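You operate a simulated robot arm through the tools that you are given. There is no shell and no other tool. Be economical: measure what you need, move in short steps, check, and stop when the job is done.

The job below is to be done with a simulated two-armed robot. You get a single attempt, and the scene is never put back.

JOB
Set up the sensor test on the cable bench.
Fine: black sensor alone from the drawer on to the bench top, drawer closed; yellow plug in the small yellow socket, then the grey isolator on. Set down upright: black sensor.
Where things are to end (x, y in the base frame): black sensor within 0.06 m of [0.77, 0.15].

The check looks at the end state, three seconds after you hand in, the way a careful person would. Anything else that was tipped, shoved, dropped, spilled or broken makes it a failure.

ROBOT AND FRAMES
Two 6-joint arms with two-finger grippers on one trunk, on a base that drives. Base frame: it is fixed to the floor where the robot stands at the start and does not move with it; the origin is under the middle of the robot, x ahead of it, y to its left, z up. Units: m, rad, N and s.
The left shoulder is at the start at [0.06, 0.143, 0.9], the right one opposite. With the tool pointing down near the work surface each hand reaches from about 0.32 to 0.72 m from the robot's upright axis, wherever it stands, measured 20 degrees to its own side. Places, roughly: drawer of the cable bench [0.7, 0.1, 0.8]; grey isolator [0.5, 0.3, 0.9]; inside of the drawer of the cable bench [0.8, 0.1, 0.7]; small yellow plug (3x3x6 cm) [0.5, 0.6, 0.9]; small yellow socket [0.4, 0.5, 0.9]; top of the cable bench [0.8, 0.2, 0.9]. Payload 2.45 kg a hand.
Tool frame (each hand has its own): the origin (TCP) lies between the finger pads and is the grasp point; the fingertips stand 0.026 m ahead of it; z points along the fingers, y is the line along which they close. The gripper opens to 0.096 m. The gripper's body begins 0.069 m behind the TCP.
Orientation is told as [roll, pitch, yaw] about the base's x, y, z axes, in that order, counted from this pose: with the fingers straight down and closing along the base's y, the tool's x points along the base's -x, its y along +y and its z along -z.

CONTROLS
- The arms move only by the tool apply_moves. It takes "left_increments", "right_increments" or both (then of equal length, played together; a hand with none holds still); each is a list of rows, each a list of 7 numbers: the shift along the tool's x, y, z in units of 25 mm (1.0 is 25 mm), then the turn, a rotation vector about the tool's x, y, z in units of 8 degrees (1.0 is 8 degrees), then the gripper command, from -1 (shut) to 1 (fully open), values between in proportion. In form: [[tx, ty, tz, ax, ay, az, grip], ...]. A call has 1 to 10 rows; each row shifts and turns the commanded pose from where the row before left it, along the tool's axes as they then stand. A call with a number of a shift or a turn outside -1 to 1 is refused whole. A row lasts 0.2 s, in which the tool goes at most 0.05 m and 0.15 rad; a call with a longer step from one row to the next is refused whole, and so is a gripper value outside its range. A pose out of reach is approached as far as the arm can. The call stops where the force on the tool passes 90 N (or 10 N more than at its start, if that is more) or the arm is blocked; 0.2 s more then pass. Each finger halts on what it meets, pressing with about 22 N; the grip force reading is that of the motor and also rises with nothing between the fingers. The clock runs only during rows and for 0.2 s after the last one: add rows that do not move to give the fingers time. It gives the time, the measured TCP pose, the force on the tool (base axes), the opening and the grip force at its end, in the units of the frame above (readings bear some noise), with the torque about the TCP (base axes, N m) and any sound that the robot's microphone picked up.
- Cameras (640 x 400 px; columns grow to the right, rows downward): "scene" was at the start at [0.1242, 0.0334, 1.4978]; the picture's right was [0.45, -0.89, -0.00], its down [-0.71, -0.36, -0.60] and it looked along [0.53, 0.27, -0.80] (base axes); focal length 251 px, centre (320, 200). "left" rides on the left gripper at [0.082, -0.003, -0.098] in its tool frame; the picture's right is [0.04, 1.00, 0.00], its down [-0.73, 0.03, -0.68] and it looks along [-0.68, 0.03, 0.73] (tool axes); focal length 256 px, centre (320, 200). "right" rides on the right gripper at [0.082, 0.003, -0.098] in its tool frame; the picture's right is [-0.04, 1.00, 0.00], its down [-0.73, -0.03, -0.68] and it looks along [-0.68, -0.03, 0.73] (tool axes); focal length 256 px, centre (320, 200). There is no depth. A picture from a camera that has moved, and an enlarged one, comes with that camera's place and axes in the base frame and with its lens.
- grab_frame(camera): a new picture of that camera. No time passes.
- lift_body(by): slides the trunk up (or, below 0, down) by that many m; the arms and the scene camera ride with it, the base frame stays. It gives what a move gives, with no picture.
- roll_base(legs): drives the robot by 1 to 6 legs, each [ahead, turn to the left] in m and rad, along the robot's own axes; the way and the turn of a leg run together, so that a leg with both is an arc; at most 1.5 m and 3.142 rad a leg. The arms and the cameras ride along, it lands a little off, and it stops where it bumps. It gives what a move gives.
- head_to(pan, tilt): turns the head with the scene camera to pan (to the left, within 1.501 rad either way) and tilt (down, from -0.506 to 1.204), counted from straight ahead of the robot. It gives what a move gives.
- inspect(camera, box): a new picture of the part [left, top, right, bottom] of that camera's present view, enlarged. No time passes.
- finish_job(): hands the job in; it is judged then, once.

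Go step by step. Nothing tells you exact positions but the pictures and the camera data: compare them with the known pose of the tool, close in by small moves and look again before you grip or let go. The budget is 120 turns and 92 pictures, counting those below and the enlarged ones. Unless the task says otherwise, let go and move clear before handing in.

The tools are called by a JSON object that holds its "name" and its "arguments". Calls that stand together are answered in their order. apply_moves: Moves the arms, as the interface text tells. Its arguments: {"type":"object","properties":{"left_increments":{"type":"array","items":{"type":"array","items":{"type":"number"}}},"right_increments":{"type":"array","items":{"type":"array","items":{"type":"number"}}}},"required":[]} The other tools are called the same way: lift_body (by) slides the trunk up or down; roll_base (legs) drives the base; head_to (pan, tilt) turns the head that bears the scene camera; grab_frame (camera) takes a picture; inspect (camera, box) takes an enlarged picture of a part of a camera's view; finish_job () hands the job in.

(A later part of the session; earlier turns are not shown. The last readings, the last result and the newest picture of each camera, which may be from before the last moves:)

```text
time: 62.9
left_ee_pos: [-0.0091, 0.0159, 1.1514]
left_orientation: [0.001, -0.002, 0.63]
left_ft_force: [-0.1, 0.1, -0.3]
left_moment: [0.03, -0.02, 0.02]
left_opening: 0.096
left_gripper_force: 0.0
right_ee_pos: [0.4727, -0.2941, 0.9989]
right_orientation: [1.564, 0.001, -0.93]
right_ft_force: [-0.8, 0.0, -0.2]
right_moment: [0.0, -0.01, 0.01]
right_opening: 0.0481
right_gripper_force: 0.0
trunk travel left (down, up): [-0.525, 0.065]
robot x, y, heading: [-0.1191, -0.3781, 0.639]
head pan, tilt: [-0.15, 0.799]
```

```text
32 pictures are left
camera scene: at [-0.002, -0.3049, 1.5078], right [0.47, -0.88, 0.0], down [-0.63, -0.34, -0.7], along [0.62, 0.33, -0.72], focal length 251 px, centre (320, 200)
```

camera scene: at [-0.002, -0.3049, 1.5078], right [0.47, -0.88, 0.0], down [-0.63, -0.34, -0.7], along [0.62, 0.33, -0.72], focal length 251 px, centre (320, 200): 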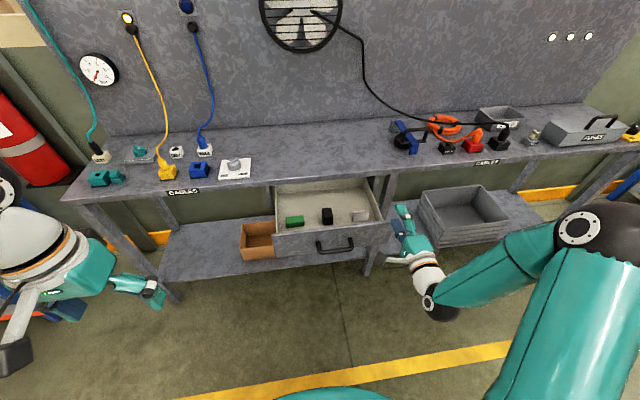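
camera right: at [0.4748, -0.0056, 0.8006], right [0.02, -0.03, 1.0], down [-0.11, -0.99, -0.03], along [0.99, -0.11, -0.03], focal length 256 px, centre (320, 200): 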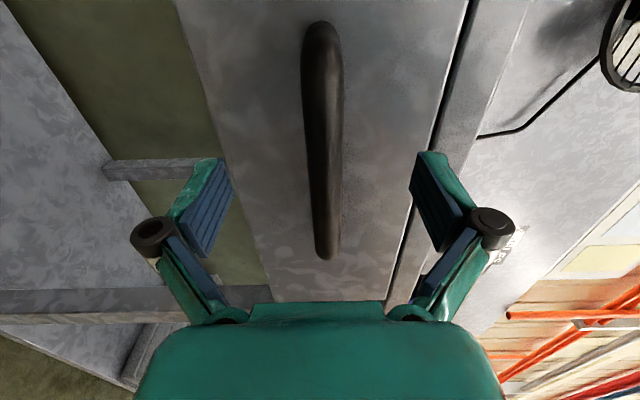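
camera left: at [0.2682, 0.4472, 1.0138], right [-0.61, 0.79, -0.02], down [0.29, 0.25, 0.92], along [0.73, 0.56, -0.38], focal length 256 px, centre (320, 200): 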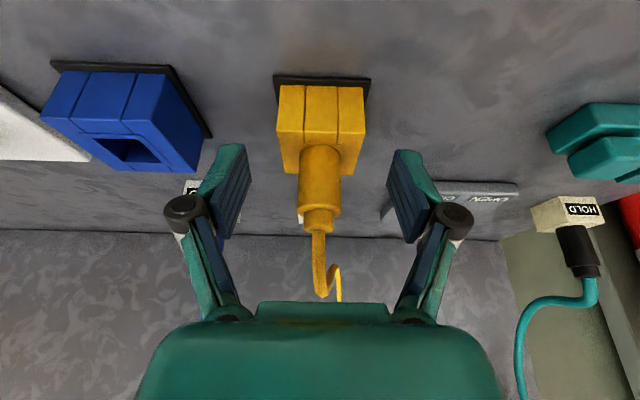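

All calm; drawer open and clear. Driving forward 13 cm and bringing the left hand across above the drawer.

{"name": "roll_base", "arguments": {"legs": [[0.13, 0]]}}

{"name": "apply_moves", "arguments": {"left_increments": [[-0.8, -1, 0, 0, 0, 0, 1], [-0.8, -1, 0, 0, 0, 0, 1], [-0.8, -1, 0, 0, 0, 0, 1], [-0.8, -1, 0, 0, 0, 0, 1], [-0.8, -1, 0, 0, 0, 0, 1], [-0.8, -1, 0, 0, 0, 0, 1], [-0.8, -1, 0, 0, 0, 0, 1], [-0.8, -1, 0, 0, 0, 0, 1], [-0.8, -1, 0, 0, 0, 0, 1], [-0.8, -1, 0, 0, 0, 0, 1]]}}

{"name": "grab_frame", "arguments": {"camera": "left"}}

{"name": "grab_frame", "arguments": {"camera": "scene"}}

```text
time: 64.2
left_ee_pos: [0.0982, 0.095, 1.1511]
left_orientation: [0.0, 0.002, 0.631]
left_ft_force: [1.3, -0.3, 0.6]
left_moment: [0.0, 0.07, -0.01]
left_opening: 0.0964
left_gripper_force: 0.1
right_ee_pos: [0.5816, -0.2127, 0.997]
right_orientation: [1.563, 0.001, -0.929]
right_ft_force: [-0.3, 0.1, -0.5]
right_moment: [0.03, -0.05, 0.03]
right_opening: 0.0479
right_gripper_force: 0.1
trunk travel left (down, up): [-0.525, 0.065]
robot x, y, heading: [-0.0117, -0.2988, 0.637]
head pan, tilt: [-0.15, 0.799]
```

```text
time: 66.3
left_ee_pos: [0.407, 0.0093, 1.151]
left_orientation: [0.0, -0.002, 0.632]
left_ft_force: [0.1, 0.2, 0.9]
left_moment: [-0.03, 0.0, 0.01]
left_opening: 0.0959
left_gripper_force: 0.1
right_ee_pos: [0.5811, -0.2127, 0.9982]
right_orientation: [1.567, 0.001, -0.93]
right_ft_force: [0.5, -0.1, -0.5]
right_moment: [0.02, -0.03, 0.03]
right_opening: 0.0482
right_gripper_force: 0.2
trunk travel left (down, up): [-0.525, 0.065]
robot x, y, heading: [-0.0147, -0.2997, 0.637]
head pan, tilt: [-0.15, 0.799]
```

```text
31 pictures are left
camera left: at [0.3433, -0.041, 1.248], right [-0.62, 0.78, 0.0], down [0.58, 0.46, 0.68], along [0.53, 0.42, -0.73], focal length 256 px, centre (320, 200)
```

left: 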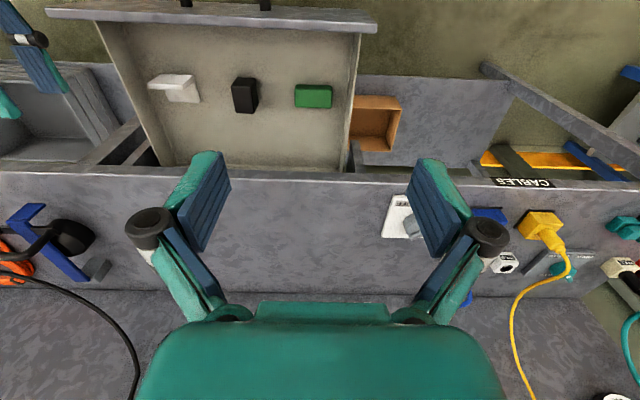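

```text
30 pictures are left
camera scene: at [0.1063, -0.2259, 1.5076], right [0.47, -0.88, 0.0], down [-0.63, -0.34, -0.7], along [0.61, 0.33, -0.72], focal length 251 px, centre (320, 200)
```

scene: 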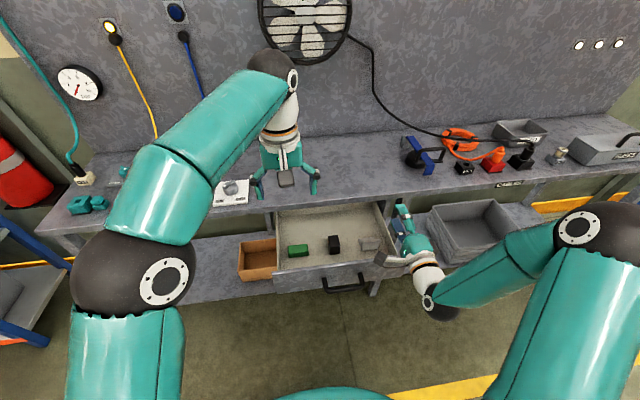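

The sensor stands at about (0.56, -0.04). I'll move the right hand farther aside and bring the left hand over the sensor for a close look.

{"name": "apply_moves", "arguments": {"right_increments": [[-0.9, 0, 0, 0, 0, 0, 0], [-0.9, 0, 0, 0, 0, 0, 0], [-0.9, 0, 0, 0, 0, 0, 0], [-0.9, 0, 0, 0, 0, 0, 0], [0, 0, 0, 0, 0, 0, 0], [0, 0, 0, 0, 0, 0, 0], [0, 0, 0, 0, 0, 0, 0], [0, 0, 0, 0, 0, 0, 0], [0, 0, 0, 0, 0, 0, 0]], "left_increments": [[0, 0, 0, 0, 0, 0, 1], [-0.11, -0.74, 0.97, 0, 0, 0, 1], [-0.11, -0.74, 0.97, 0, 0, 0, 1], [-0.11, -0.74, 0.97, 0, 0, 0, 1], [-0.11, -0.74, 0.97, 0, 0, 0, 1], [-0.11, -0.74, 0.97, 0, 0, 0, 1], [-0.11, -0.74, 0.97, 0, 0, 0, 1], [-0.11, -0.74, 0.97, 0, 0, 0, 1], [0, 0, 0, 0, 0, 0, 1]]}}

{"name": "grab_frame", "arguments": {"camera": "left"}}

{"name": "inspect", "arguments": {"camera": "scene", "box": [270, 190, 410, 300]}}

```text
time: 68.3
left_ee_pos: [0.4987, -0.0655, 0.9945]
left_orientation: [-0.016, -0.011, 0.661]
left_ft_force: [0.5, 0.4, 0.4]
left_moment: [-0.02, 0.01, -0.02]
left_opening: 0.096
left_gripper_force: 0.0
right_ee_pos: [0.633, -0.2866, 1.0023]
right_orientation: [1.565, 0.0, -0.931]
right_ft_force: [-0.7, -0.4, -1.0]
right_moment: [0.0, 0.0, 0.0]
right_opening: 0.0483
right_gripper_force: 0.0
trunk travel left (down, up): [-0.525, 0.065]
robot x, y, heading: [-0.0146, -0.2985, 0.636]
head pan, tilt: [-0.15, 0.799]
```

```text
29 pictures are left
camera left: at [0.4344, -0.1188, 1.0905], right [-0.65, 0.76, -0.02], down [0.55, 0.48, 0.69], along [0.53, 0.43, -0.73], focal length 256 px, centre (320, 200)
```

left: 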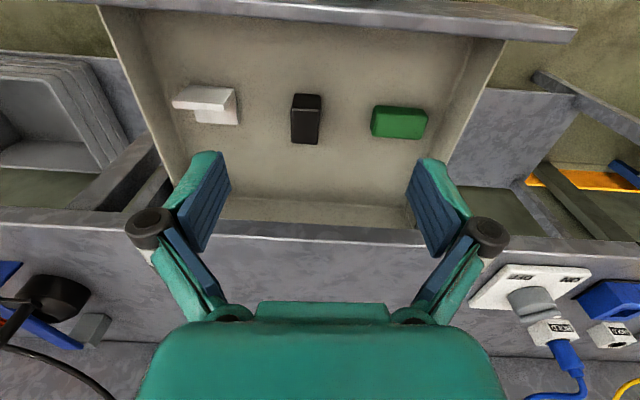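

```text
3.64 times, centred on (340, 245) of scene
camera zoom: at [0.1047, -0.2258, 1.5095], right [0.47, -0.88, 0.0], down [-0.63, -0.34, -0.7], along [0.62, 0.33, -0.72], focal length 912 px, centre (247, 36)
```

zoom: 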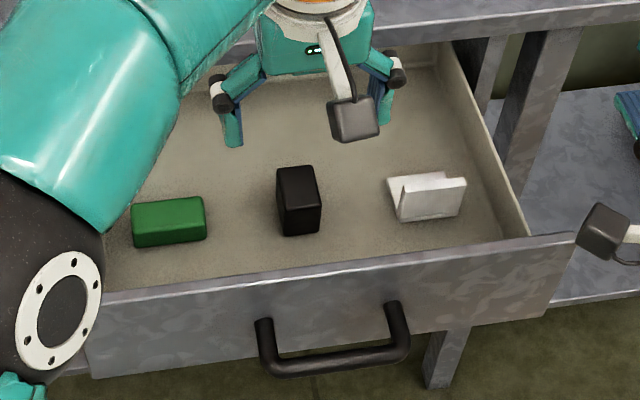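

The sensor box is roughly 4×4×5 cm at about n 0.445, s 0.364, i.e. (0.574, -0.034), z≈0.757. It has about 9 cm free on each side. Lowering the left hand above it for a check.

{"name": "apply_moves", "arguments": {"left_increments": [[-0.53, -0.12, 0.85, 0, 0, 0, 0.6], [-0.53, -0.12, 0.85, 0, 0, 0, 0.6], [-0.53, -0.12, 0.85, 0, 0, 0, 0.6], [-0.53, -0.12, 0.85, 0, 0, 0, 0.6], [-0.53, -0.12, 0.85, 0, 0, 0, 0.6], [-0.53, -0.12, 0.85, 0, 0, 0, 0.6], [0, 0, 0, 0, 0, 0, 0.6]]}}

{"name": "grab_frame", "arguments": {"camera": "left"}}

{"name": "inspect", "arguments": {"camera": "scene", "box": [270, 190, 410, 300]}}

```text
time: 70.2
left_ee_pos: [0.5294, 0.0066, 0.8504]
left_orientation: [-0.016, 0.008, 0.737]
left_ft_force: [0.1, 0.5, -1.0]
left_moment: [-0.03, 0.0, -0.04]
left_opening: 0.0767
left_gripper_force: 0.1
left hand out of reach, approached as far as the arm can: row 4, 5, 6
right_ee_pos: [0.6327, -0.286, 0.9954]
right_orientation: [1.564, 0.0, -0.929]
right_ft_force: [0.0, 0.2, -0.1]
right_moment: [0.03, 0.01, 0.01]
right_opening: 0.0477
right_gripper_force: 0.0
trunk travel left (down, up): [-0.525, 0.065]
robot x, y, heading: [-0.0131, -0.3, 0.633]
head pan, tilt: [-0.15, 0.799]
stopped in row 7 (left hand): the arm was blocked; the commanded pose is now the measured one
```

```text
27 pictures are left
camera left: at [0.4706, -0.0503, 0.9486], right [-0.7, 0.71, -0.02], down [0.52, 0.53, 0.67], along [0.49, 0.46, -0.74], focal length 256 px, centre (320, 200)
```

left: 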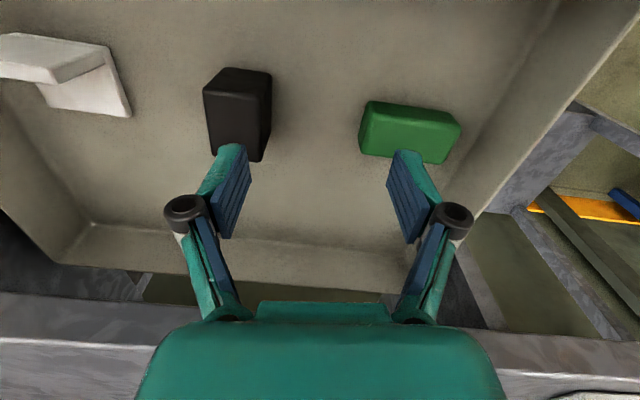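

```text
3.64 times, centred on (340, 245) of scene
camera zoom: at [0.1052, -0.2252, 1.5039], right [0.47, -0.88, 0.0], down [-0.63, -0.34, -0.7], along [0.62, 0.33, -0.72], focal length 912 px, centre (247, 36)
```

zoom: 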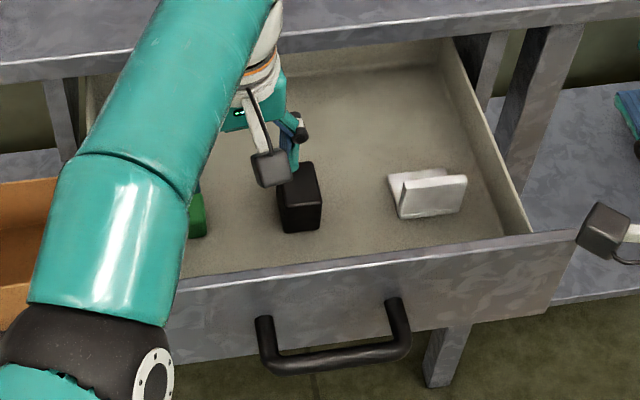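

The left arm is at its reach limit here. I'll raise the left hand, then turn the robot right by 0.5 rad so the left shoulder comes nearer to the sensor.

{"name": "apply_moves", "arguments": {"left_increments": [[0, 0, -0.9, 0, 0, 0, 0.6], [0, 0, -0.9, 0, 0, 0, 0.6], [0, 0, -0.9, 0, 0, 0, 0.6], [0.3, 0, -0.9, 0, 0, 0, 0.6], [0.6, 0, -0.9, 0, 0, 0, 0.6], [0.6, 0, -0.9, 0, 0, 0, 0.6], [0.6, 0, -0.9, 0, 0, 0, 0.6]]}}

{"name": "roll_base", "arguments": {"legs": [[0, -0.5]]}}

{"name": "head_to", "arguments": {"pan": 0.35, "tilt": 0.85}}

{"name": "grab_frame", "arguments": {"camera": "scene"}}

```text
time: 72.0
left_ee_pos: [0.5016, -0.0012, 1.0075]
left_orientation: [-0.009, 0.03, 0.782]
left_ft_force: [0.3, -0.7, -0.2]
left_moment: [0.0, 0.01, 0.02]
left_opening: 0.0768
left_gripper_force: 0.0
left hand out of reach, approached as far as the arm can: row 3, 5, 6, 7
right_ee_pos: [0.634, -0.2852, 1.0029]
right_orientation: [1.566, 0.001, -0.931]
right_ft_force: [-0.9, 0.5, 1.3]
right_moment: [-0.01, -0.01, -0.01]
right_opening: 0.0481
right_gripper_force: 0.0
trunk travel left (down, up): [-0.525, 0.065]
robot x, y, heading: [-0.0118, -0.2974, 0.636]
head pan, tilt: [-0.15, 0.799]
stopped in row 7 (left hand): the arm was blocked; the commanded pose is now the measured one
```

```text
time: 73.2
left_ee_pos: [0.5392, -0.0881, 1.0108]
left_orientation: [-0.012, 0.025, 0.618]
left_ft_force: [-0.6, 0.4, 0.0]
left_moment: [0.05, -0.06, 0.0]
left_opening: 0.0767
left_gripper_force: 0.1
right_ee_pos: [0.625, -0.3886, 1.0021]
right_orientation: [1.567, 0.003, -1.095]
right_ft_force: [-0.5, -1.0, 0.4]
right_moment: [-0.05, 0.04, -0.01]
right_opening: 0.0479
right_gripper_force: 0.0
trunk travel left (down, up): [-0.525, 0.065]
robot x, y, heading: [-0.0191, -0.2982, 0.479]
head pan, tilt: [-0.15, 0.799]
stopped in leg 1: the robot was blocked; the commanded pose is now the measured one
```

```text
time: 74.1
left_ee_pos: [0.5395, -0.0881, 1.0113]
left_orientation: [-0.013, 0.024, 0.616]
left_ft_force: [0.1, -0.1, 0.3]
left_moment: [-0.01, -0.01, -0.01]
left_opening: 0.077
left_gripper_force: 0.0
right_ee_pos: [0.6249, -0.3896, 1.0001]
right_orientation: [1.567, 0.004, -1.095]
right_ft_force: [0.5, 0.8, 0.6]
right_moment: [0.02, 0.03, -0.04]
right_opening: 0.0479
right_gripper_force: 0.2
trunk travel left (down, up): [-0.525, 0.065]
robot x, y, heading: [-0.0194, -0.2937, 0.481]
head pan, tilt: [0.351, 0.85]
```

```text
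25 pictures are left
camera scene: at [0.0881, -0.2078, 1.5037], right [0.74, -0.68, 0.0], down [-0.51, -0.55, -0.66], along [0.45, 0.49, -0.75], focal length 251 px, centre (320, 200)
```

scene: 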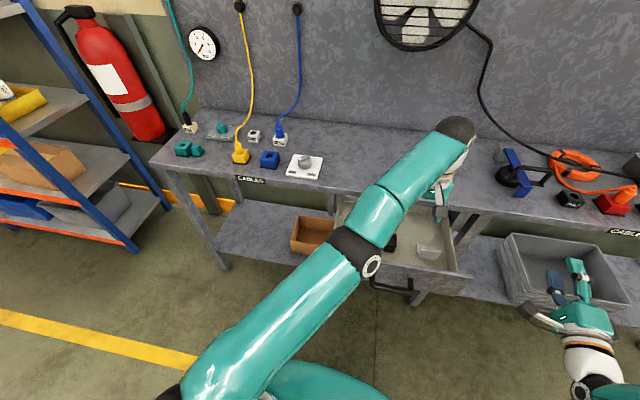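

The turn was blocked part way and the left arm is cramped there. I'll change plan: retract the left arm to its side, and use the right arm, whose shoulder faces the sensor.

{"name": "apply_moves", "arguments": {"left_increments": [[0, 0.6, -0.6, 0, 0, 0, 1], [0.3, 0.9, -0.6, 0, 0, 0, 1], [0.4, 1, -0.4, 0, 0, 0, 1], [0.4, 1, -0.4, 0, 0, 0, 1], [0.4, 1, -0.4, 0, 0, 0, 1], [0.4, 1, -0.3, 0, 0, 0, 1], [0.4, 1, -0.3, 0, 0, 0, 1], [0.4, 1, 0, 0, 0, 0, 1], [0.4, 1, 0, 0, 0, 0, 1], [0.4, 1, 0, 0, 0, 0, 1]]}}

{"name": "grab_frame", "arguments": {"camera": "scene"}}

```text
time: 76.3
left_ee_pos: [0.5272, -0.0652, 1.0377]
left_orientation: [-0.013, 0.026, 0.617]
left_ft_force: [-0.4, 0.0, -0.2]
left_moment: [0.0, -0.01, 0.02]
left_opening: 0.0962
left_gripper_force: 0.1
left hand out of reach, approached as far as the arm can: row 2, 3, 4, 5, 6, 7, 8, 9, 10
right_ee_pos: [0.6242, -0.3899, 1.0004]
right_orientation: [1.566, 0.001, -1.094]
right_ft_force: [0.5, 0.3, 0.6]
right_moment: [0.01, 0.0, -0.03]
right_opening: 0.0479
right_gripper_force: 0.1
trunk travel left (down, up): [-0.525, 0.065]
robot x, y, heading: [-0.0199, -0.2905, 0.478]
head pan, tilt: [0.351, 0.85]
```

```text
24 pictures are left
camera scene: at [0.0881, -0.2077, 1.5037], right [0.74, -0.68, 0.0], down [-0.51, -0.55, -0.66], along [0.45, 0.49, -0.75], focal length 251 px, centre (320, 200)
```

scene: 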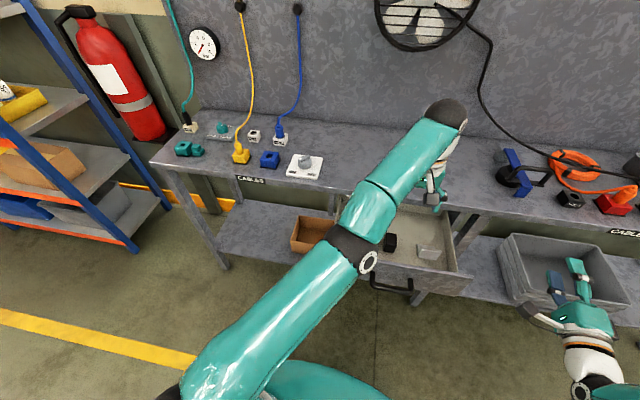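

{"name": "apply_moves", "arguments": {"left_increments": [[0, 0, 0, 0, 0, 0, 1], [0, 0, 0, 0, 0, 0, 1], [0, 0, 0.5, 0, 0, 0, 1], [0, 0, 0.5, 0, 0, 0, 1]]}}

```text
time: 77.3
left_ee_pos: [0.534, -0.0656, 1.018]
left_orientation: [-0.014, 0.026, 0.616]
left_ft_force: [-0.3, 0.5, -0.5]
left_moment: [0.01, 0.01, -0.02]
left_opening: 0.0962
left_gripper_force: 0.1
left hand out of reach, approached as far as the arm can: row 3, 4
right_ee_pos: [0.6258, -0.3889, 1.0022]
right_orientation: [1.568, 0.002, -1.094]
right_ft_force: [-0.6, -0.4, 0.5]
right_moment: [0.01, 0.02, 0.0]
right_opening: 0.0478
right_gripper_force: 0.1
trunk travel left (down, up): [-0.525, 0.065]
robot x, y, heading: [-0.0178, -0.2946, 0.478]
head pan, tilt: [0.351, 0.85]
```

{"name": "apply_moves", "arguments": {"left_increments": [[0, 0.8, 0, 0, 0, 0, 1], [0, 0.8, 0, 0, 0, 0, 1], [0, 0.8, 0, 0, 0, 0, 1], [0, 0.8, 0, 0, 0, 0, 1], [0, 0.8, 0, 0, 0, 0, 1], [0, 0.8, 0, 0, 0, 0, 1]]}}

```text
time: 78.7
left_ee_pos: [0.527, -0.0137, 1.0251]
left_orientation: [-0.012, 0.028, 0.616]
left_ft_force: [0.3, 0.0, -0.3]
left_moment: [0.03, 0.04, -0.01]
left_opening: 0.0956
left_gripper_force: 0.1
left hand out of reach, approached as far as the arm can: row 1, 2, 3, 4, 5, 6
right_ee_pos: [0.6254, -0.3894, 1.0005]
right_orientation: [1.567, 0.001, -1.093]
right_ft_force: [-1.0, -0.8, -0.4]
right_moment: [0.02, -0.02, 0.0]
right_opening: 0.0479
right_gripper_force: 0.1
trunk travel left (down, up): [-0.525, 0.065]
robot x, y, heading: [-0.0155, -0.2926, 0.48]
head pan, tilt: [0.351, 0.85]
```

{"name": "apply_moves", "arguments": {"left_increments": [[0.8, 0.3, 0.5, 0, 0, 0, 1], [0.8, 0.3, 0.5, 0, 0, 0, 1], [0.8, 0.3, 0.3, 0, 0, 0, 1], [0.8, 0.3, 0.2, 0, 0, 0, 1]]}}

{"name": "grab_frame", "arguments": {"camera": "scene"}}

```text
time: 79.7
left_ee_pos: [0.5275, -0.0147, 1.0249]
left_orientation: [-0.012, 0.024, 0.617]
left_ft_force: [0.9, -0.6, 0.1]
left_moment: [0.01, 0.03, -0.03]
left_opening: 0.0964
left_gripper_force: 0.0
left hand out of reach, approached as far as the arm can: row 1, 2, 3, 4
right_ee_pos: [0.6254, -0.3905, 1.0017]
right_orientation: [1.565, 0.0, -1.094]
right_ft_force: [-0.1, -0.9, 0.6]
right_moment: [-0.02, -0.03, -0.01]
right_opening: 0.0479
right_gripper_force: 0.0
trunk travel left (down, up): [-0.525, 0.065]
robot x, y, heading: [-0.0158, -0.2925, 0.474]
head pan, tilt: [0.351, 0.85]
```

```text
23 pictures are left
camera scene: at [0.0881, -0.2077, 1.5037], right [0.74, -0.68, 0.0], down [-0.51, -0.55, -0.66], along [0.45, 0.49, -0.75], focal length 251 px, centre (320, 200)
```

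scene: 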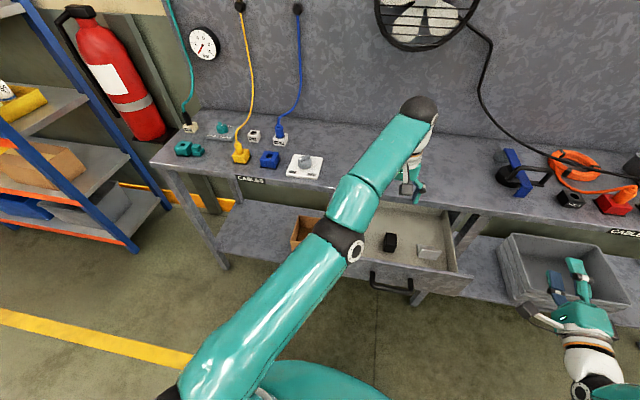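

The left arm seems stuck at a joint limit; I'll try small tilts and yaw changes of the hand to free it.

{"name": "apply_moves", "arguments": {"left_increments": [[0, 0, 0, 0, 0, -1, 1], [0, 0, 0, 0, 0, -1, 1], [0, 0, 0, 0, 0, -1, 1], [0.5, 0, 0, 0, 0, 0, 1], [0.5, 0, 0, 0, 0, 0, 1]]}}

{"name": "apply_moves", "arguments": {"left_increments": [[0, 0, 0, 0, 1, 0, 1], [0, 0, 0, 0, 1, 0, 1], [0, 0, 0, 0, 1, 0, 1]]}}

```text
time: 80.9
left_ee_pos: [0.5263, -0.02, 1.0268]
left_orientation: [-0.002, 0.029, 1.036]
left_ft_force: [-0.1, -0.4, -0.3]
left_moment: [0.0, 0.01, -0.01]
left_opening: 0.096
left_gripper_force: 0.1
left hand out of reach, approached as far as the arm can: row 4, 5
right_ee_pos: [0.6256, -0.3897, 1.0014]
right_orientation: [1.565, 0.003, -1.095]
right_ft_force: [0.1, 0.8, 0.2]
right_moment: [-0.01, -0.03, 0.01]
right_opening: 0.0479
right_gripper_force: 0.1
trunk travel left (down, up): [-0.525, 0.065]
robot x, y, heading: [-0.015, -0.2903, 0.477]
head pan, tilt: [0.351, 0.85]
```

```text
time: 81.7
left_ee_pos: [0.4806, -0.032, 1.0173]
left_orientation: [-0.006, 0.408, 1.027]
left_ft_force: [-0.5, -0.1, 0.1]
left_moment: [0.04, -0.01, 0.03]
left_opening: 0.096
left_gripper_force: 0.0
left hand out of reach, approached as far as the arm can: row 1, 2, 3
right_ee_pos: [0.6246, -0.3901, 1.0023]
right_orientation: [1.569, 0.001, -1.093]
right_ft_force: [-0.1, 0.1, -0.7]
right_moment: [0.0, 0.01, -0.03]
right_opening: 0.0479
right_gripper_force: 0.1
trunk travel left (down, up): [-0.525, 0.065]
robot x, y, heading: [-0.0188, -0.2961, 0.474]
head pan, tilt: [0.351, 0.85]
```

{"name": "apply_moves", "arguments": {"left_increments": [[0, 0, 0, 0, -1, 0, 1], [0, 0, 0, 0, -1, 0, 1], [0, 0, 0, 0, -1, 0, 1], [-0.8, 0, 0, 0, 0, 0, 1], [-0.8, 0, 0, 0, 0, 0, 1], [-0.8, 0, 0, 0, 0, 0, 1]]}}

{"name": "grab_frame", "arguments": {"camera": "scene"}}

```text
time: 83.1
left_ee_pos: [0.5138, 0.021, 1.014]
left_orientation: [-0.003, 0.028, 1.036]
left_ft_force: [0.5, -1.0, 0.1]
left_moment: [-0.02, 0.0, 0.01]
left_opening: 0.0961
left_gripper_force: 0.0
right_ee_pos: [0.6262, -0.3889, 1.0008]
right_orientation: [1.566, 0.001, -1.093]
right_ft_force: [0.2, 0.4, -1.0]
right_moment: [0.0, -0.02, 0.01]
right_opening: 0.0481
right_gripper_force: 0.0
trunk travel left (down, up): [-0.525, 0.065]
robot x, y, heading: [-0.0199, -0.2937, 0.474]
head pan, tilt: [0.351, 0.85]
```

```text
22 pictures are left
camera scene: at [0.089, -0.2071, 1.5036], right [0.74, -0.68, 0.0], down [-0.51, -0.55, -0.66], along [0.45, 0.49, -0.75], focal length 251 px, centre (320, 200)
```

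scene: 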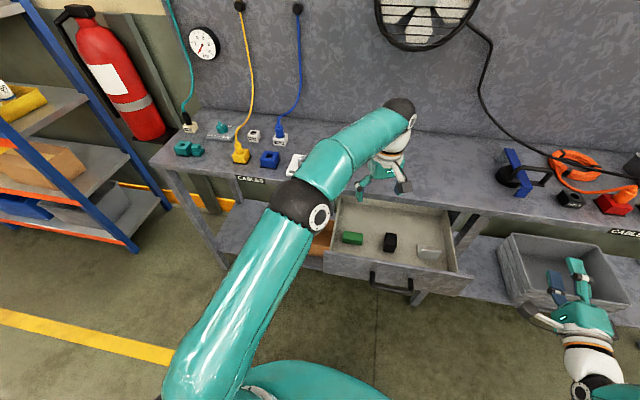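

Freed: the left arm is bent normally again. Withdrawing it to its own side.

{"name": "apply_moves", "arguments": {"left_increments": [[0, 0.9, -0.3, 0, 0, 0, 1], [0, 0.9, -0.3, 0, 0, 0, 1], [0, 0.9, -0.3, 0, 0, 0, 1], [0, 0.9, -0.3, 0, 0, 0, 1], [0, 0.9, -0.3, 0, 0, 0.8, 1], [0, 0.9, 0, 0, 0, 0.8, 1], [0, 0.9, 0, 0, 0, 0.8, 1], [0, 0.9, 0, 0, 0, 0.8, 1], [0, 0.9, 0, 0, 0, 0.8, 1], [0, 0, 0, 0, 0, 0, 1]]}}

{"name": "apply_moves", "arguments": {"right_increments": [[0, 0, 0, 0.577, 0.577, -0.577, 1], [0, 0, 0, 0.577, 0.577, -0.577, 1], [0, 0, 0, 0.577, 0.577, -0.577, 1], [0, 0, 0, 0.577, 0.577, -0.577, 1], [0, 0, 0, 0.577, 0.577, -0.577, 1], [0, 0, 0, 0.577, 0.577, -0.577, 1], [0, 0, 0, 0.577, 0.577, -0.577, 1], [0, 0, 0, 0.577, 0.577, -0.577, 1]]}}

{"name": "apply_moves", "arguments": {"right_increments": [[0, 0, 0, 0.577, 0.577, -0.577, 1], [0, 0, 0, 0.577, 0.577, -0.577, 1], [0, 0, 0, 0.577, 0.577, -0.577, 1], [0, 0, 0, 0.577, 0.577, -0.577, 1], [0, 0, 0, 0.577, 0.577, -0.577, 1], [0, 0, 0, 0.577, 0.577, -0.577, 1], [0, 0, 0, 0.577, 0.577, -0.577, 1], [0, 0, 0, 0, 0, 0, 1]]}}

{"name": "roll_base", "arguments": {"legs": [[0, 0.16]]}}

{"name": "grab_frame", "arguments": {"camera": "scene"}}

```text
time: 85.3
left_ee_pos: [0.355, 0.1428, 1.0513]
left_orientation: [-0.016, 0.02, 0.474]
left_ft_force: [0.2, -0.2, 0.4]
left_moment: [0.0, -0.02, 0.01]
left_opening: 0.0961
left_gripper_force: 0.0
right_ee_pos: [0.6256, -0.3905, 1.0008]
right_orientation: [1.566, 0.003, -1.094]
right_ft_force: [0.9, 0.0, 0.4]
right_moment: [-0.01, -0.01, 0.0]
right_opening: 0.0479
right_gripper_force: 0.0
trunk travel left (down, up): [-0.525, 0.065]
robot x, y, heading: [-0.0134, -0.2913, 0.476]
head pan, tilt: [0.351, 0.85]
```

```text
time: 87.1
left_ee_pos: [0.3555, 0.1424, 1.0508]
left_orientation: [-0.016, 0.02, 0.477]
left_ft_force: [-0.1, 0.5, -0.3]
left_moment: [0.02, 0.01, 0.03]
left_opening: 0.0959
left_gripper_force: 0.0
right_ee_pos: [0.6267, -0.39, 1.0018]
right_orientation: [0.722, -0.335, -0.248]
right_ft_force: [-1.2, 0.0, 0.2]
right_moment: [-0.01, -0.02, 0.0]
right_opening: 0.0959
right_gripper_force: 0.0
trunk travel left (down, up): [-0.525, 0.065]
robot x, y, heading: [-0.0204, -0.2948, 0.474]
head pan, tilt: [0.351, 0.85]
```

```text
time: 88.9
left_ee_pos: [0.3536, 0.1429, 1.0505]
left_orientation: [-0.017, 0.023, 0.476]
left_ft_force: [-0.5, -0.3, 0.2]
left_moment: [0.02, 0.01, 0.0]
left_opening: 0.0961
left_gripper_force: 0.0
right_ee_pos: [0.6185, -0.3988, 0.9889]
right_orientation: [0.464, -0.288, 0.039]
right_ft_force: [0.1, -0.1, -0.2]
right_moment: [0.0, 0.01, 0.0]
right_opening: 0.096
right_gripper_force: 0.0
right hand out of reach, approached as far as the arm can: row 3, 4, 5, 6, 7
trunk travel left (down, up): [-0.525, 0.065]
robot x, y, heading: [-0.0216, -0.2915, 0.479]
head pan, tilt: [0.351, 0.85]
```

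```text
time: 90.0
left_ee_pos: [0.2792, 0.1966, 1.0502]
left_orientation: [-0.017, 0.022, 0.636]
left_ft_force: [0.4, -0.4, -0.3]
left_moment: [0.0, 0.01, 0.02]
left_opening: 0.0958
left_gripper_force: 0.1
right_ee_pos: [0.6262, -0.2951, 0.9898]
right_orientation: [0.466, -0.288, 0.197]
right_ft_force: [0.1, 0.7, 0.2]
right_moment: [0.0, 0.0, 0.01]
right_opening: 0.0958
right_gripper_force: 0.0
trunk travel left (down, up): [-0.525, 0.065]
robot x, y, heading: [-0.0126, -0.2988, 0.638]
head pan, tilt: [0.351, 0.85]
```

```text
21 pictures are left
camera scene: at [0.0772, -0.1971, 1.5037], right [0.83, -0.55, 0.0], down [-0.41, -0.63, -0.66], along [0.36, 0.55, -0.75], focal length 251 px, centre (320, 200)
```

scene: 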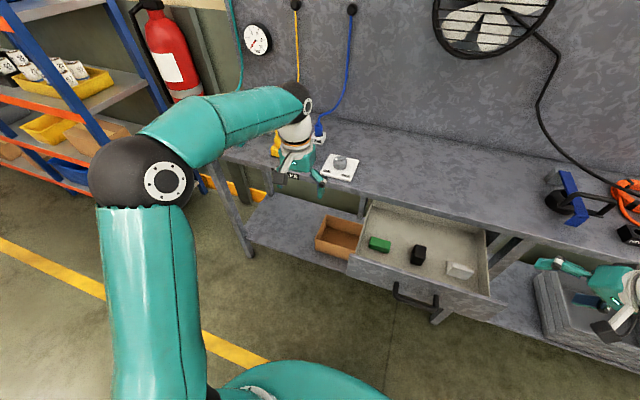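

The left arm is back on its side and things in the drawer are undisturbed. The right hand is too far out to finish its turn, so I'll bring it inward and then complete the turn to tool-down.

{"name": "apply_moves", "arguments": {"right_increments": [[0.92, 0.84, 0.12, 0, 0, 0, 1], [0.92, 0.84, 0.12, 0, 0, 0, 1], [0.92, 0.84, 0.12, 0, 0, 0, 1], [0.92, 0.84, 0.12, 0, 0, 0, 1], [0.92, 0.84, 0.12, 0, 0, 0, 1], [0.92, 0.84, 0.12, 0, 0, 0, 1], [0, 0, 0, 0, 0, 0, 1]]}}

{"name": "apply_moves", "arguments": {"right_increments": [[0, 0, 0, 0.577, 0.577, -0.577, 1], [0, 0, 0, 0.577, 0.577, -0.577, 1], [0, 0, 0, 0.577, 0.577, -0.577, 1], [0, 0, 0, 0.577, 0.577, -0.577, 1], [0, 0, 0, 0, 0, 0, 1]]}}

```text
time: 91.6
left_ee_pos: [0.2811, 0.1973, 1.0516]
left_orientation: [-0.016, 0.019, 0.637]
left_ft_force: [0.0, 0.8, -0.5]
left_moment: [-0.04, -0.02, 0.0]
left_opening: 0.0962
left_gripper_force: 0.1
right_ee_pos: [0.4618, -0.2156, 0.9656]
right_orientation: [0.479, -0.292, 0.195]
right_ft_force: [0.9, 0.2, 1.0]
right_moment: [-0.03, 0.02, -0.01]
right_opening: 0.096
right_gripper_force: 0.1
right hand out of reach, approached as far as the arm can: row 4, 5, 6
trunk travel left (down, up): [-0.525, 0.065]
robot x, y, heading: [-0.0127, -0.2996, 0.637]
head pan, tilt: [0.351, 0.85]
```

```text
time: 92.8
left_ee_pos: [0.2815, 0.1964, 1.0514]
left_orientation: [-0.015, 0.019, 0.637]
left_ft_force: [-0.3, 0.0, -0.2]
left_moment: [0.0, 0.0, -0.01]
left_opening: 0.0962
left_gripper_force: 0.1
right_ee_pos: [0.4624, -0.2155, 0.965]
right_orientation: [0.48, -0.29, 0.197]
right_ft_force: [0.1, 0.4, -0.6]
right_moment: [-0.04, 0.0, -0.02]
right_opening: 0.0958
right_gripper_force: 0.1
right hand out of reach, approached as far as the arm can: row 1, 2, 3, 4
trunk travel left (down, up): [-0.525, 0.065]
robot x, y, heading: [-0.0111, -0.2999, 0.638]
head pan, tilt: [0.351, 0.85]
```

{"name": "apply_moves", "arguments": {"right_increments": [[-0.79, 0.877, 0.08, 0, 0, 0, 1], [-0.79, 0.877, 0.08, 0, 0, 0, 1], [-0.79, 0.877, 0.08, 0, 0, 0, 1], [-0.79, 0.877, 0.08, 0, 0, 0, 1], [-0.79, 0.877, 0.08, 0, 0, 0, 1], [-0.79, 0.877, 0.08, 0, 0, 0, 1], [0, 0, 0, 0, 0, 0, 1]]}}

{"name": "apply_moves", "arguments": {"right_increments": [[0, 0, 0, 0.577, 0.577, -0.577, 1], [0, 0, 0, 0.577, 0.577, -0.577, 1], [0, 0, 0, 0.577, 0.577, -0.577, 1], [0, 0, 0, 0.577, 0.577, -0.577, 1], [0, 0, 0, 0, 0, 0, 1]]}}

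{"name": "grab_frame", "arguments": {"camera": "scene"}}

```text
time: 94.4
left_ee_pos: [0.2812, 0.1976, 1.0517]
left_orientation: [-0.018, 0.022, 0.637]
left_ft_force: [0.3, 0.7, 0.6]
left_moment: [0.03, 0.02, -0.04]
left_opening: 0.0961
left_gripper_force: 0.1
right_ee_pos: [0.5563, -0.1683, 0.9639]
right_orientation: [0.512, -0.295, 0.189]
right_ft_force: [-0.2, -0.1, -0.5]
right_moment: [0.01, 0.0, 0.02]
right_opening: 0.096
right_gripper_force: 0.0
right hand out of reach, approached as far as the arm can: row 1, 2, 3, 4, 5, 6
trunk travel left (down, up): [-0.525, 0.065]
robot x, y, heading: [-0.0123, -0.3006, 0.634]
head pan, tilt: [0.351, 0.85]
```

```text
time: 95.6
left_ee_pos: [0.2809, 0.1962, 1.0522]
left_orientation: [-0.016, 0.021, 0.637]
left_ft_force: [-0.3, 0.3, 0.0]
left_moment: [0.03, 0.01, 0.01]
left_opening: 0.0959
left_gripper_force: 0.1
right_ee_pos: [0.556, -0.1683, 0.9645]
right_orientation: [0.511, -0.295, 0.191]
right_ft_force: [0.2, -0.6, 1.1]
right_moment: [0.02, 0.02, -0.02]
right_opening: 0.0961
right_gripper_force: 0.0
right hand out of reach, approached as far as the arm can: row 1, 2, 3, 4
trunk travel left (down, up): [-0.525, 0.065]
robot x, y, heading: [-0.0142, -0.2985, 0.632]
head pan, tilt: [0.351, 0.85]
```

```text
20 pictures are left
camera scene: at [0.0774, -0.1974, 1.5037], right [0.83, -0.55, 0.0], down [-0.41, -0.63, -0.66], along [0.36, 0.55, -0.75], focal length 251 px, centre (320, 200)
```

scene: 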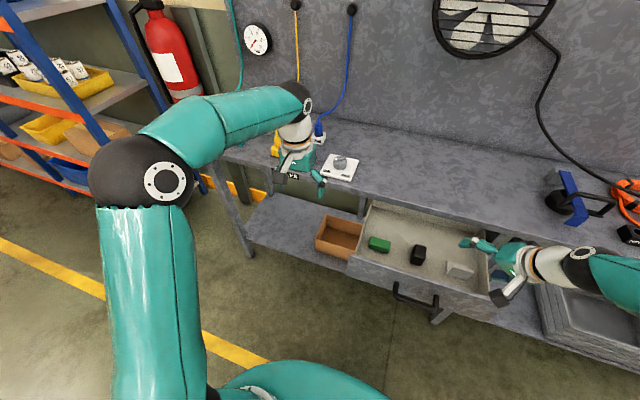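

The right arm has flipped into an awkward elbow posture. I'll turn it back to the horizontal pose, go to the spot where the turn worked before, and then turn to tool-down.

{"name": "apply_moves", "arguments": {"right_increments": [[0, 0, 0, -0.577, -0.577, 0.577, 1], [0, 0, 0, -0.577, -0.577, 0.577, 1], [0, 0, 0, -0.577, -0.577, 0.577, 1], [0, 0, 0, -0.577, -0.577, 0.577, 1], [0, 0, 0, -0.577, -0.577, 0.577, 1], [0, 0, 0, -0.577, -0.577, 0.577, 1], [0, 0, 0, -0.577, -0.577, 0.577, 1], [0, 0, 0, -0.577, -0.577, 0.577, 1], [0, 0, 0, -0.577, -0.577, 0.577, 1], [0, 0, 0, -0.577, -0.577, 0.577, 1]]}}

{"name": "apply_moves", "arguments": {"right_increments": [[0.6, 0.6, 0.3, 0, 0, 0, 1], [0.6, 0.6, 0.3, 0, 0, 0, 1], [0.6, 0.6, 0.3, 0, 0, 0, 1], [0.6, 0.6, 0.3, 0, 0, 0, 1], [0.6, 0.6, 0.3, 0, 0, 0, 1], [0.6, 0.6, 0.3, 0, 0, 0, 1], [0, 0, 0, 0, 0, 0, 1]]}}

```text
time: 97.8
left_ee_pos: [0.2808, 0.1974, 1.0509]
left_orientation: [-0.015, 0.022, 0.637]
left_ft_force: [0.1, 0.1, -1.1]
left_moment: [0.01, -0.01, -0.03]
left_opening: 0.096
left_gripper_force: 0.1
right_ee_pos: [0.5568, -0.1682, 0.9646]
right_orientation: [1.581, 0.022, -0.887]
right_ft_force: [0.1, 0.1, -0.2]
right_moment: [-0.02, 0.02, 0.0]
right_opening: 0.0963
right_gripper_force: 0.1
trunk travel left (down, up): [-0.525, 0.065]
robot x, y, heading: [-0.0149, -0.3042, 0.633]
head pan, tilt: [0.351, 0.85]
```

```text
time: 99.4
left_ee_pos: [0.2812, 0.1979, 1.0507]
left_orientation: [-0.016, 0.022, 0.638]
left_ft_force: [0.3, 0.1, 0.0]
left_moment: [0.02, 0.04, 0.0]
left_opening: 0.096
left_gripper_force: 0.1
right_ee_pos: [0.5358, -0.0712, 1.0567]
right_orientation: [1.579, 0.021, -0.885]
right_ft_force: [0.4, -0.1, 0.4]
right_moment: [0.0, 0.0, 0.01]
right_opening: 0.096
right_gripper_force: 0.0
trunk travel left (down, up): [-0.525, 0.065]
robot x, y, heading: [-0.0153, -0.2953, 0.636]
head pan, tilt: [0.351, 0.85]
```

{"name": "apply_moves", "arguments": {"right_increments": [[0, 0, 0, 0.577, 0.577, -0.577, 1], [0, 0, 0, 0.577, 0.577, -0.577, 1], [0, 0, 0, 0.577, 0.577, -0.577, 1], [0, 0, 0, 0.577, 0.577, -0.577, 1], [0, 0, 0, 0.577, 0.577, -0.577, 1], [0, 0, 0, 0.577, 0.577, -0.577, 1], [0, 0, 0, 0.577, 0.577, -0.577, 1], [0, 0, 0, 0.577, 0.577, -0.577, 1]]}}

{"name": "apply_moves", "arguments": {"right_increments": [[0, 0, 0, 0.577, 0.577, -0.577, 1], [0, 0, 0, 0.577, 0.577, -0.577, 1], [0, 0, 0, 0.577, 0.577, -0.577, 1], [0, 0, 0, 0.577, 0.577, -0.577, 1], [0, 0, 0, 0.577, 0.577, -0.577, 1], [0, 0, 0, 0.577, 0.577, -0.577, 1], [0, 0, 0, 0.577, 0.577, -0.577, 1], [0, 0, 0, 0, 0, 0, 1]]}}

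```text
time: 101.2
left_ee_pos: [0.2801, 0.1975, 1.0512]
left_orientation: [-0.018, 0.022, 0.637]
left_ft_force: [0.8, -0.5, -0.5]
left_moment: [0.04, -0.03, -0.01]
left_opening: 0.096
left_gripper_force: 0.2
right_ee_pos: [0.5281, -0.0669, 1.059]
right_orientation: [0.908, -0.309, -0.162]
right_ft_force: [0.1, -0.4, -0.4]
right_moment: [0.02, -0.02, -0.01]
right_opening: 0.0962
right_gripper_force: 0.1
right hand out of reach, approached as far as the arm can: row 7, 8
trunk travel left (down, up): [-0.525, 0.065]
robot x, y, heading: [-0.0111, -0.2993, 0.636]
head pan, tilt: [0.351, 0.85]
```

```text
time: 103.0
left_ee_pos: [0.2804, 0.1974, 1.0512]
left_orientation: [-0.018, 0.02, 0.637]
left_ft_force: [-0.5, 0.5, -0.1]
left_moment: [0.01, 0.01, 0.03]
left_opening: 0.0958
left_gripper_force: 0.0
right_ee_pos: [0.5535, -0.1405, 0.9904]
right_orientation: [0.537, -0.286, 0.268]
right_ft_force: [0.7, 0.8, -0.1]
right_moment: [0.02, -0.03, 0.02]
right_opening: 0.096
right_gripper_force: 0.0
right hand out of reach, approached as far as the arm can: row 1, 2, 3, 4, 5, 6, 7
trunk travel left (down, up): [-0.525, 0.065]
robot x, y, heading: [-0.0104, -0.3005, 0.635]
head pan, tilt: [0.351, 0.85]
```

{"name": "head_to", "arguments": {"pan": -0.2, "tilt": 0.8}}

{"name": "grab_frame", "arguments": {"camera": "scene"}}

```text
time: 104.0
left_ee_pos: [0.2811, 0.1974, 1.0524]
left_orientation: [-0.019, 0.021, 0.637]
left_ft_force: [0.4, 0.2, 0.4]
left_moment: [0.0, -0.05, 0.01]
left_opening: 0.096
left_gripper_force: 0.1
right_ee_pos: [0.5533, -0.1402, 0.9898]
right_orientation: [0.536, -0.285, 0.267]
right_ft_force: [-0.3, -0.4, -0.4]
right_moment: [-0.02, 0.01, -0.01]
right_opening: 0.096
right_gripper_force: 0.0
trunk travel left (down, up): [-0.525, 0.065]
robot x, y, heading: [-0.0123, -0.3014, 0.641]
head pan, tilt: [-0.201, 0.799]
```

```text
19 pictures are left
camera scene: at [0.1074, -0.2285, 1.5077], right [0.42, -0.91, 0.0], down [-0.65, -0.3, -0.7], along [0.63, 0.29, -0.72], focal length 251 px, centre (320, 200)
```

scene: 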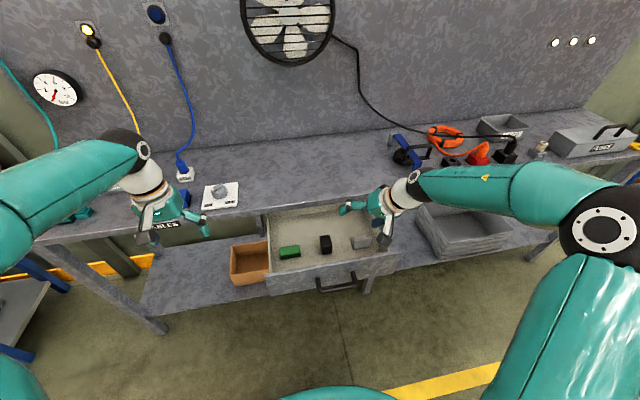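

The wrist seems to be on its other branch. I'll return to the horizontal pose, and instead bend the hand straight down about its own side axis, so the fingers close along the drawer's depth.

{"name": "apply_moves", "arguments": {"right_increments": [[0, 0, 0, -0.577, -0.577, 0.577, 1], [0, 0, 0, -0.577, -0.577, 0.577, 1], [0, 0, 0, -0.577, -0.577, 0.577, 1], [0, 0, 0, -0.577, -0.577, 0.577, 1], [0, 0, 0, -0.577, -0.577, 0.577, 1], [0, 0, 0, -0.577, -0.577, 0.577, 1], [0, 0, 0, -0.577, -0.577, 0.577, 1], [0, 0, 0, -0.577, -0.577, 0.577, 1], [0, 0, 0, -0.577, -0.577, 0.577, 1], [0, 0, 0, -0.577, -0.577, 0.577, 1]]}}

{"name": "apply_moves", "arguments": {"right_increments": [[0.3, 0.6, 0, 1, 0, 0, 1], [0.3, 0.6, 0, 1, 0, 0, 1], [0.3, 0.6, 0, 1, 0, 0, 1], [0.3, 0.6, 0, 1, 0, 0, 1], [0, 0, 0, 1, 0, 0, 1], [0, 0, 0, 1, 0, 0, 1], [0, 0, 0, 1, 0, 0, 1]]}}

```text
time: 106.2
left_ee_pos: [0.2806, 0.198, 1.0511]
left_orientation: [-0.016, 0.02, 0.637]
left_ft_force: [0.4, -1.1, 0.2]
left_moment: [0.03, 0.0, 0.06]
left_opening: 0.096
left_gripper_force: 0.0
right_ee_pos: [0.5535, -0.1389, 0.9893]
right_orientation: [1.581, 0.047, -0.799]
right_ft_force: [-0.5, 0.8, -0.7]
right_moment: [0.0, 0.0, -0.04]
right_opening: 0.096
right_gripper_force: 0.0
trunk travel left (down, up): [-0.525, 0.065]
robot x, y, heading: [-0.0141, -0.2967, 0.631]
head pan, tilt: [-0.201, 0.799]
```

```text
time: 107.8
left_ee_pos: [0.2806, 0.1967, 1.0527]
left_orientation: [-0.017, 0.022, 0.637]
left_ft_force: [-0.3, -0.4, -0.2]
left_moment: [0.02, -0.03, -0.01]
left_opening: 0.096
left_gripper_force: 0.0
right_ee_pos: [0.5534, -0.1187, 1.0481]
right_orientation: [0.771, 0.008, -0.842]
right_ft_force: [0.1, -0.1, 0.2]
right_moment: [-0.01, -0.01, 0.0]
right_opening: 0.096
right_gripper_force: 0.0
right hand out of reach, approached as far as the arm can: row 6, 7
trunk travel left (down, up): [-0.525, 0.065]
robot x, y, heading: [-0.0143, -0.2985, 0.637]
head pan, tilt: [-0.201, 0.799]
```

Part of this is real reach: tool-down so high and far doesn't fit. I'll bring the hand lower and closer and continue bending it down.

{"name": "apply_moves", "arguments": {"right_increments": [[0.3, -0.9, 0.2, 0, 0, 0, 1], [0.3, -0.9, 0.2, 0, 0, 0, 1], [0.3, -0.9, 0.2, 0, 0, 0, 1], [0.3, -0.9, 0.2, 0, 0, 0, 1], [0, 0, 0, 1, 0, 0, 1], [0, 0, 0, 1, 0, 0, 1], [0, 0, 0, 1, 0, 0, 1], [0, 0, 0, 1, 0, 0, 1], [0, 0, 0, 1, 0, 0, 1]]}}

```text
time: 109.8
left_ee_pos: [0.2808, 0.1974, 1.0515]
left_orientation: [-0.016, 0.023, 0.637]
left_ft_force: [0.7, -0.2, 0.5]
left_moment: [-0.01, 0.02, -0.02]
left_opening: 0.0958
left_gripper_force: 0.1
right_ee_pos: [0.4945, -0.1305, 0.9706]
right_orientation: [0.07, 0.011, -0.841]
right_ft_force: [-0.3, -0.1, 0.8]
right_moment: [-0.02, 0.0, 0.0]
right_opening: 0.0959
right_gripper_force: 0.0
trunk travel left (down, up): [-0.525, 0.065]
robot x, y, heading: [-0.0108, -0.2955, 0.634]
head pan, tilt: [-0.201, 0.799]
```

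That worked: the hand is nearly tool-down. Now rotating it about its axis to close across the drawer's width, and checking.

{"name": "apply_moves", "arguments": {"right_increments": [[0, 0, 0, 0.33, -0.37, 0, 1], [0, 0, 0, 0, 0, -1, 1], [0, 0, 0, 0, 0, -1, 1], [0, 0, 0, 0, 0, -1, 1], [0, 0, 0, 0, 0, -1, 1], [0, 0, 0, 0, 0, -1, 1], [0, 0, 0, 0, 0, -1, 1], [0, 0, 0, 0, 0, -1, 1], [0, 0, 0, 0, 0, -1, 1], [0, 0, 0, 0, 0, -1, 1]]}}

{"name": "apply_moves", "arguments": {"right_increments": [[0, 0, 0, 0, 0, -1, 0.6], [0, 0, 0, 0, 0, -0.5, 0.6], [0, 0, 0, 0, 0, 0, 0.6]]}}

{"name": "grab_frame", "arguments": {"camera": "right"}}

```text
time: 112.0
left_ee_pos: [0.2805, 0.1984, 1.0502]
left_orientation: [-0.016, 0.021, 0.636]
left_ft_force: [0.5, 0.3, -0.1]
left_moment: [0.0, 0.01, -0.03]
left_opening: 0.0961
left_gripper_force: 0.1
right_ee_pos: [0.4953, -0.1304, 0.9722]
right_orientation: [-0.033, -0.039, 0.415]
right_ft_force: [0.8, 0.1, 0.0]
right_moment: [0.02, 0.0, 0.05]
right_opening: 0.0962
right_gripper_force: 0.1
trunk travel left (down, up): [-0.525, 0.065]
robot x, y, heading: [-0.0099, -0.3011, 0.635]
head pan, tilt: [-0.201, 0.799]
```

```text
time: 112.8
left_ee_pos: [0.2801, 0.1975, 1.0514]
left_orientation: [-0.018, 0.02, 0.636]
left_ft_force: [0.3, -0.4, -0.3]
left_moment: [0.01, 0.0, 0.0]
left_opening: 0.0961
left_gripper_force: 0.1
right_ee_pos: [0.4941, -0.1308, 0.9716]
right_orientation: [-0.042, -0.032, 0.624]
right_ft_force: [0.5, -1.3, 0.1]
right_moment: [0.02, 0.01, 0.02]
right_opening: 0.077
right_gripper_force: 0.1
trunk travel left (down, up): [-0.525, 0.065]
robot x, y, heading: [-0.0143, -0.301, 0.641]
head pan, tilt: [-0.201, 0.799]
```

```text
18 pictures are left
camera right: at [0.4214, -0.1762, 1.0677], right [-0.55, 0.83, -0.04], down [0.58, 0.41, 0.7], along [0.6, 0.36, -0.71], focal length 256 px, centre (320, 200)
```

right: 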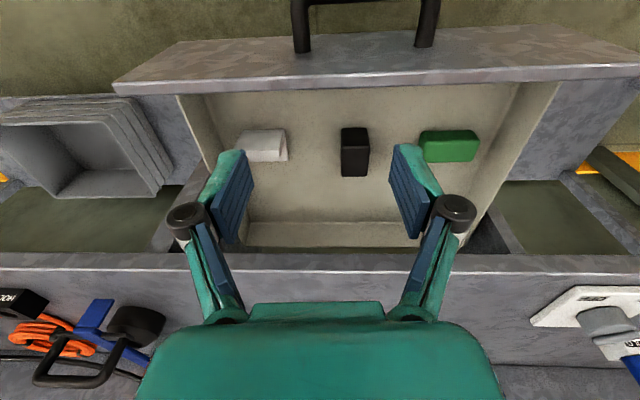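

Tool-down now, with the black sensor at about (0.574, -0.031). Trimming the small tilt and moving above the sensor.

{"name": "apply_moves", "arguments": {"right_increments": [[0, 0, 0, -0.38, 0, -0.08, 0.6], [-0.82, 0.22, 0.7, 0, 0, 0, 0.6], [-0.82, 0.22, 0.7, 0, 0, 0, 0.6], [-0.82, 0.22, 0.7, 0, 0, 0, 0.6], [-0.82, 0.22, 0.7, 0, 0, 0, 0.6], [-0.82, 0.22, 0.7, 0, 0, 0, 0.6], [-0.82, 0.22, 0.7, 0, 0, 0, 0.6], [0, 0, 0, 0, 0, 0, 0.6]]}}

{"name": "grab_frame", "arguments": {"camera": "right"}}

```text
time: 114.6
left_ee_pos: [0.2798, 0.1972, 1.0512]
left_orientation: [-0.017, 0.022, 0.636]
left_ft_force: [-0.4, -0.3, 0.8]
left_moment: [-0.01, -0.01, -0.02]
left_opening: 0.096
left_gripper_force: 0.1
right_ee_pos: [0.5766, -0.0288, 0.871]
right_orientation: [0.012, -0.03, 0.633]
right_ft_force: [0.0, -0.3, -1.3]
right_moment: [-0.01, -0.01, 0.02]
right_opening: 0.0766
right_gripper_force: 0.1
trunk travel left (down, up): [-0.525, 0.065]
robot x, y, heading: [-0.0137, -0.2991, 0.637]
head pan, tilt: [-0.201, 0.799]
```

```text
17 pictures are left
camera right: at [0.5061, -0.0789, 0.9671], right [-0.56, 0.83, 0.01], down [0.6, 0.39, 0.7], along [0.58, 0.4, -0.71], focal length 256 px, centre (320, 200)
```

right: 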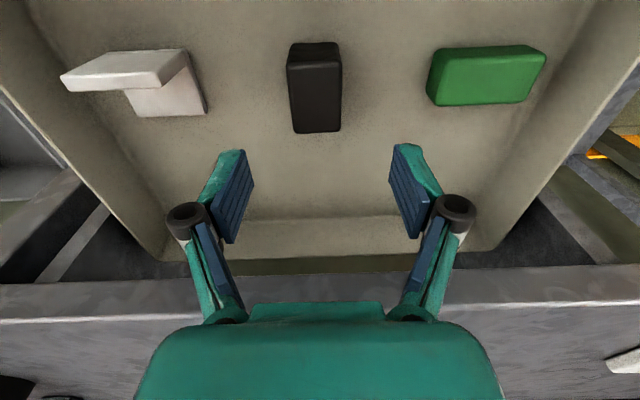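

{"name": "inspect", "arguments": {"camera": "right", "box": [250, 20, 390, 160]}}

{"name": "inspect", "arguments": {"camera": "scene", "box": [290, 210, 370, 280]}}

```text
2.86 times, centred on (320, 90) of right
camera zoom: at [0.5061, -0.0789, 0.9671], right [-0.56, 0.83, 0.01], down [0.6, 0.39, 0.7], along [0.58, 0.4, -0.71], focal length 731 px, centre (320, 514)
```

zoom: 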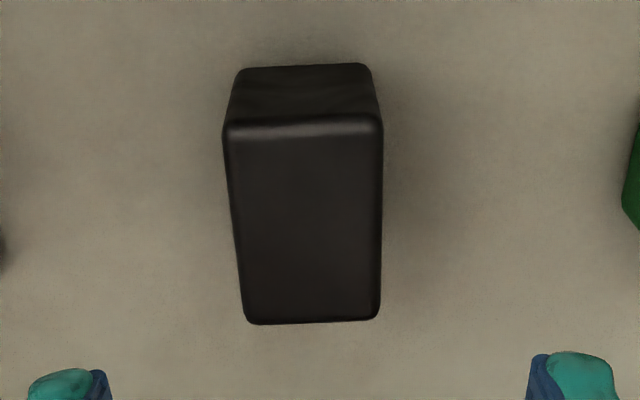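

```text
5.71 times, centred on (330, 245) of scene
camera zoom: at [0.1071, -0.2289, 1.5078], right [0.42, -0.91, 0.0], down [-0.65, -0.3, -0.7], along [0.63, 0.29, -0.72], focal length 1433 px, centre (263, -57)
```

zoom: 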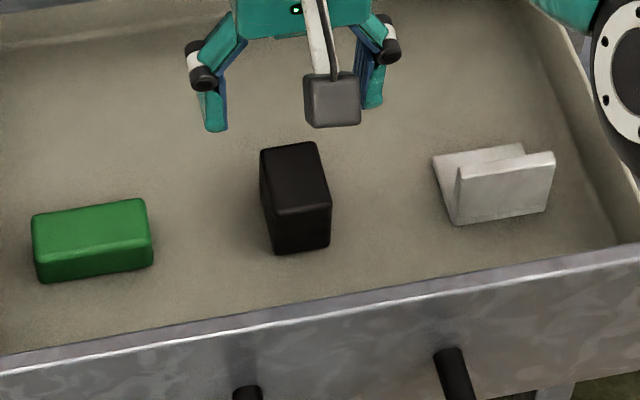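

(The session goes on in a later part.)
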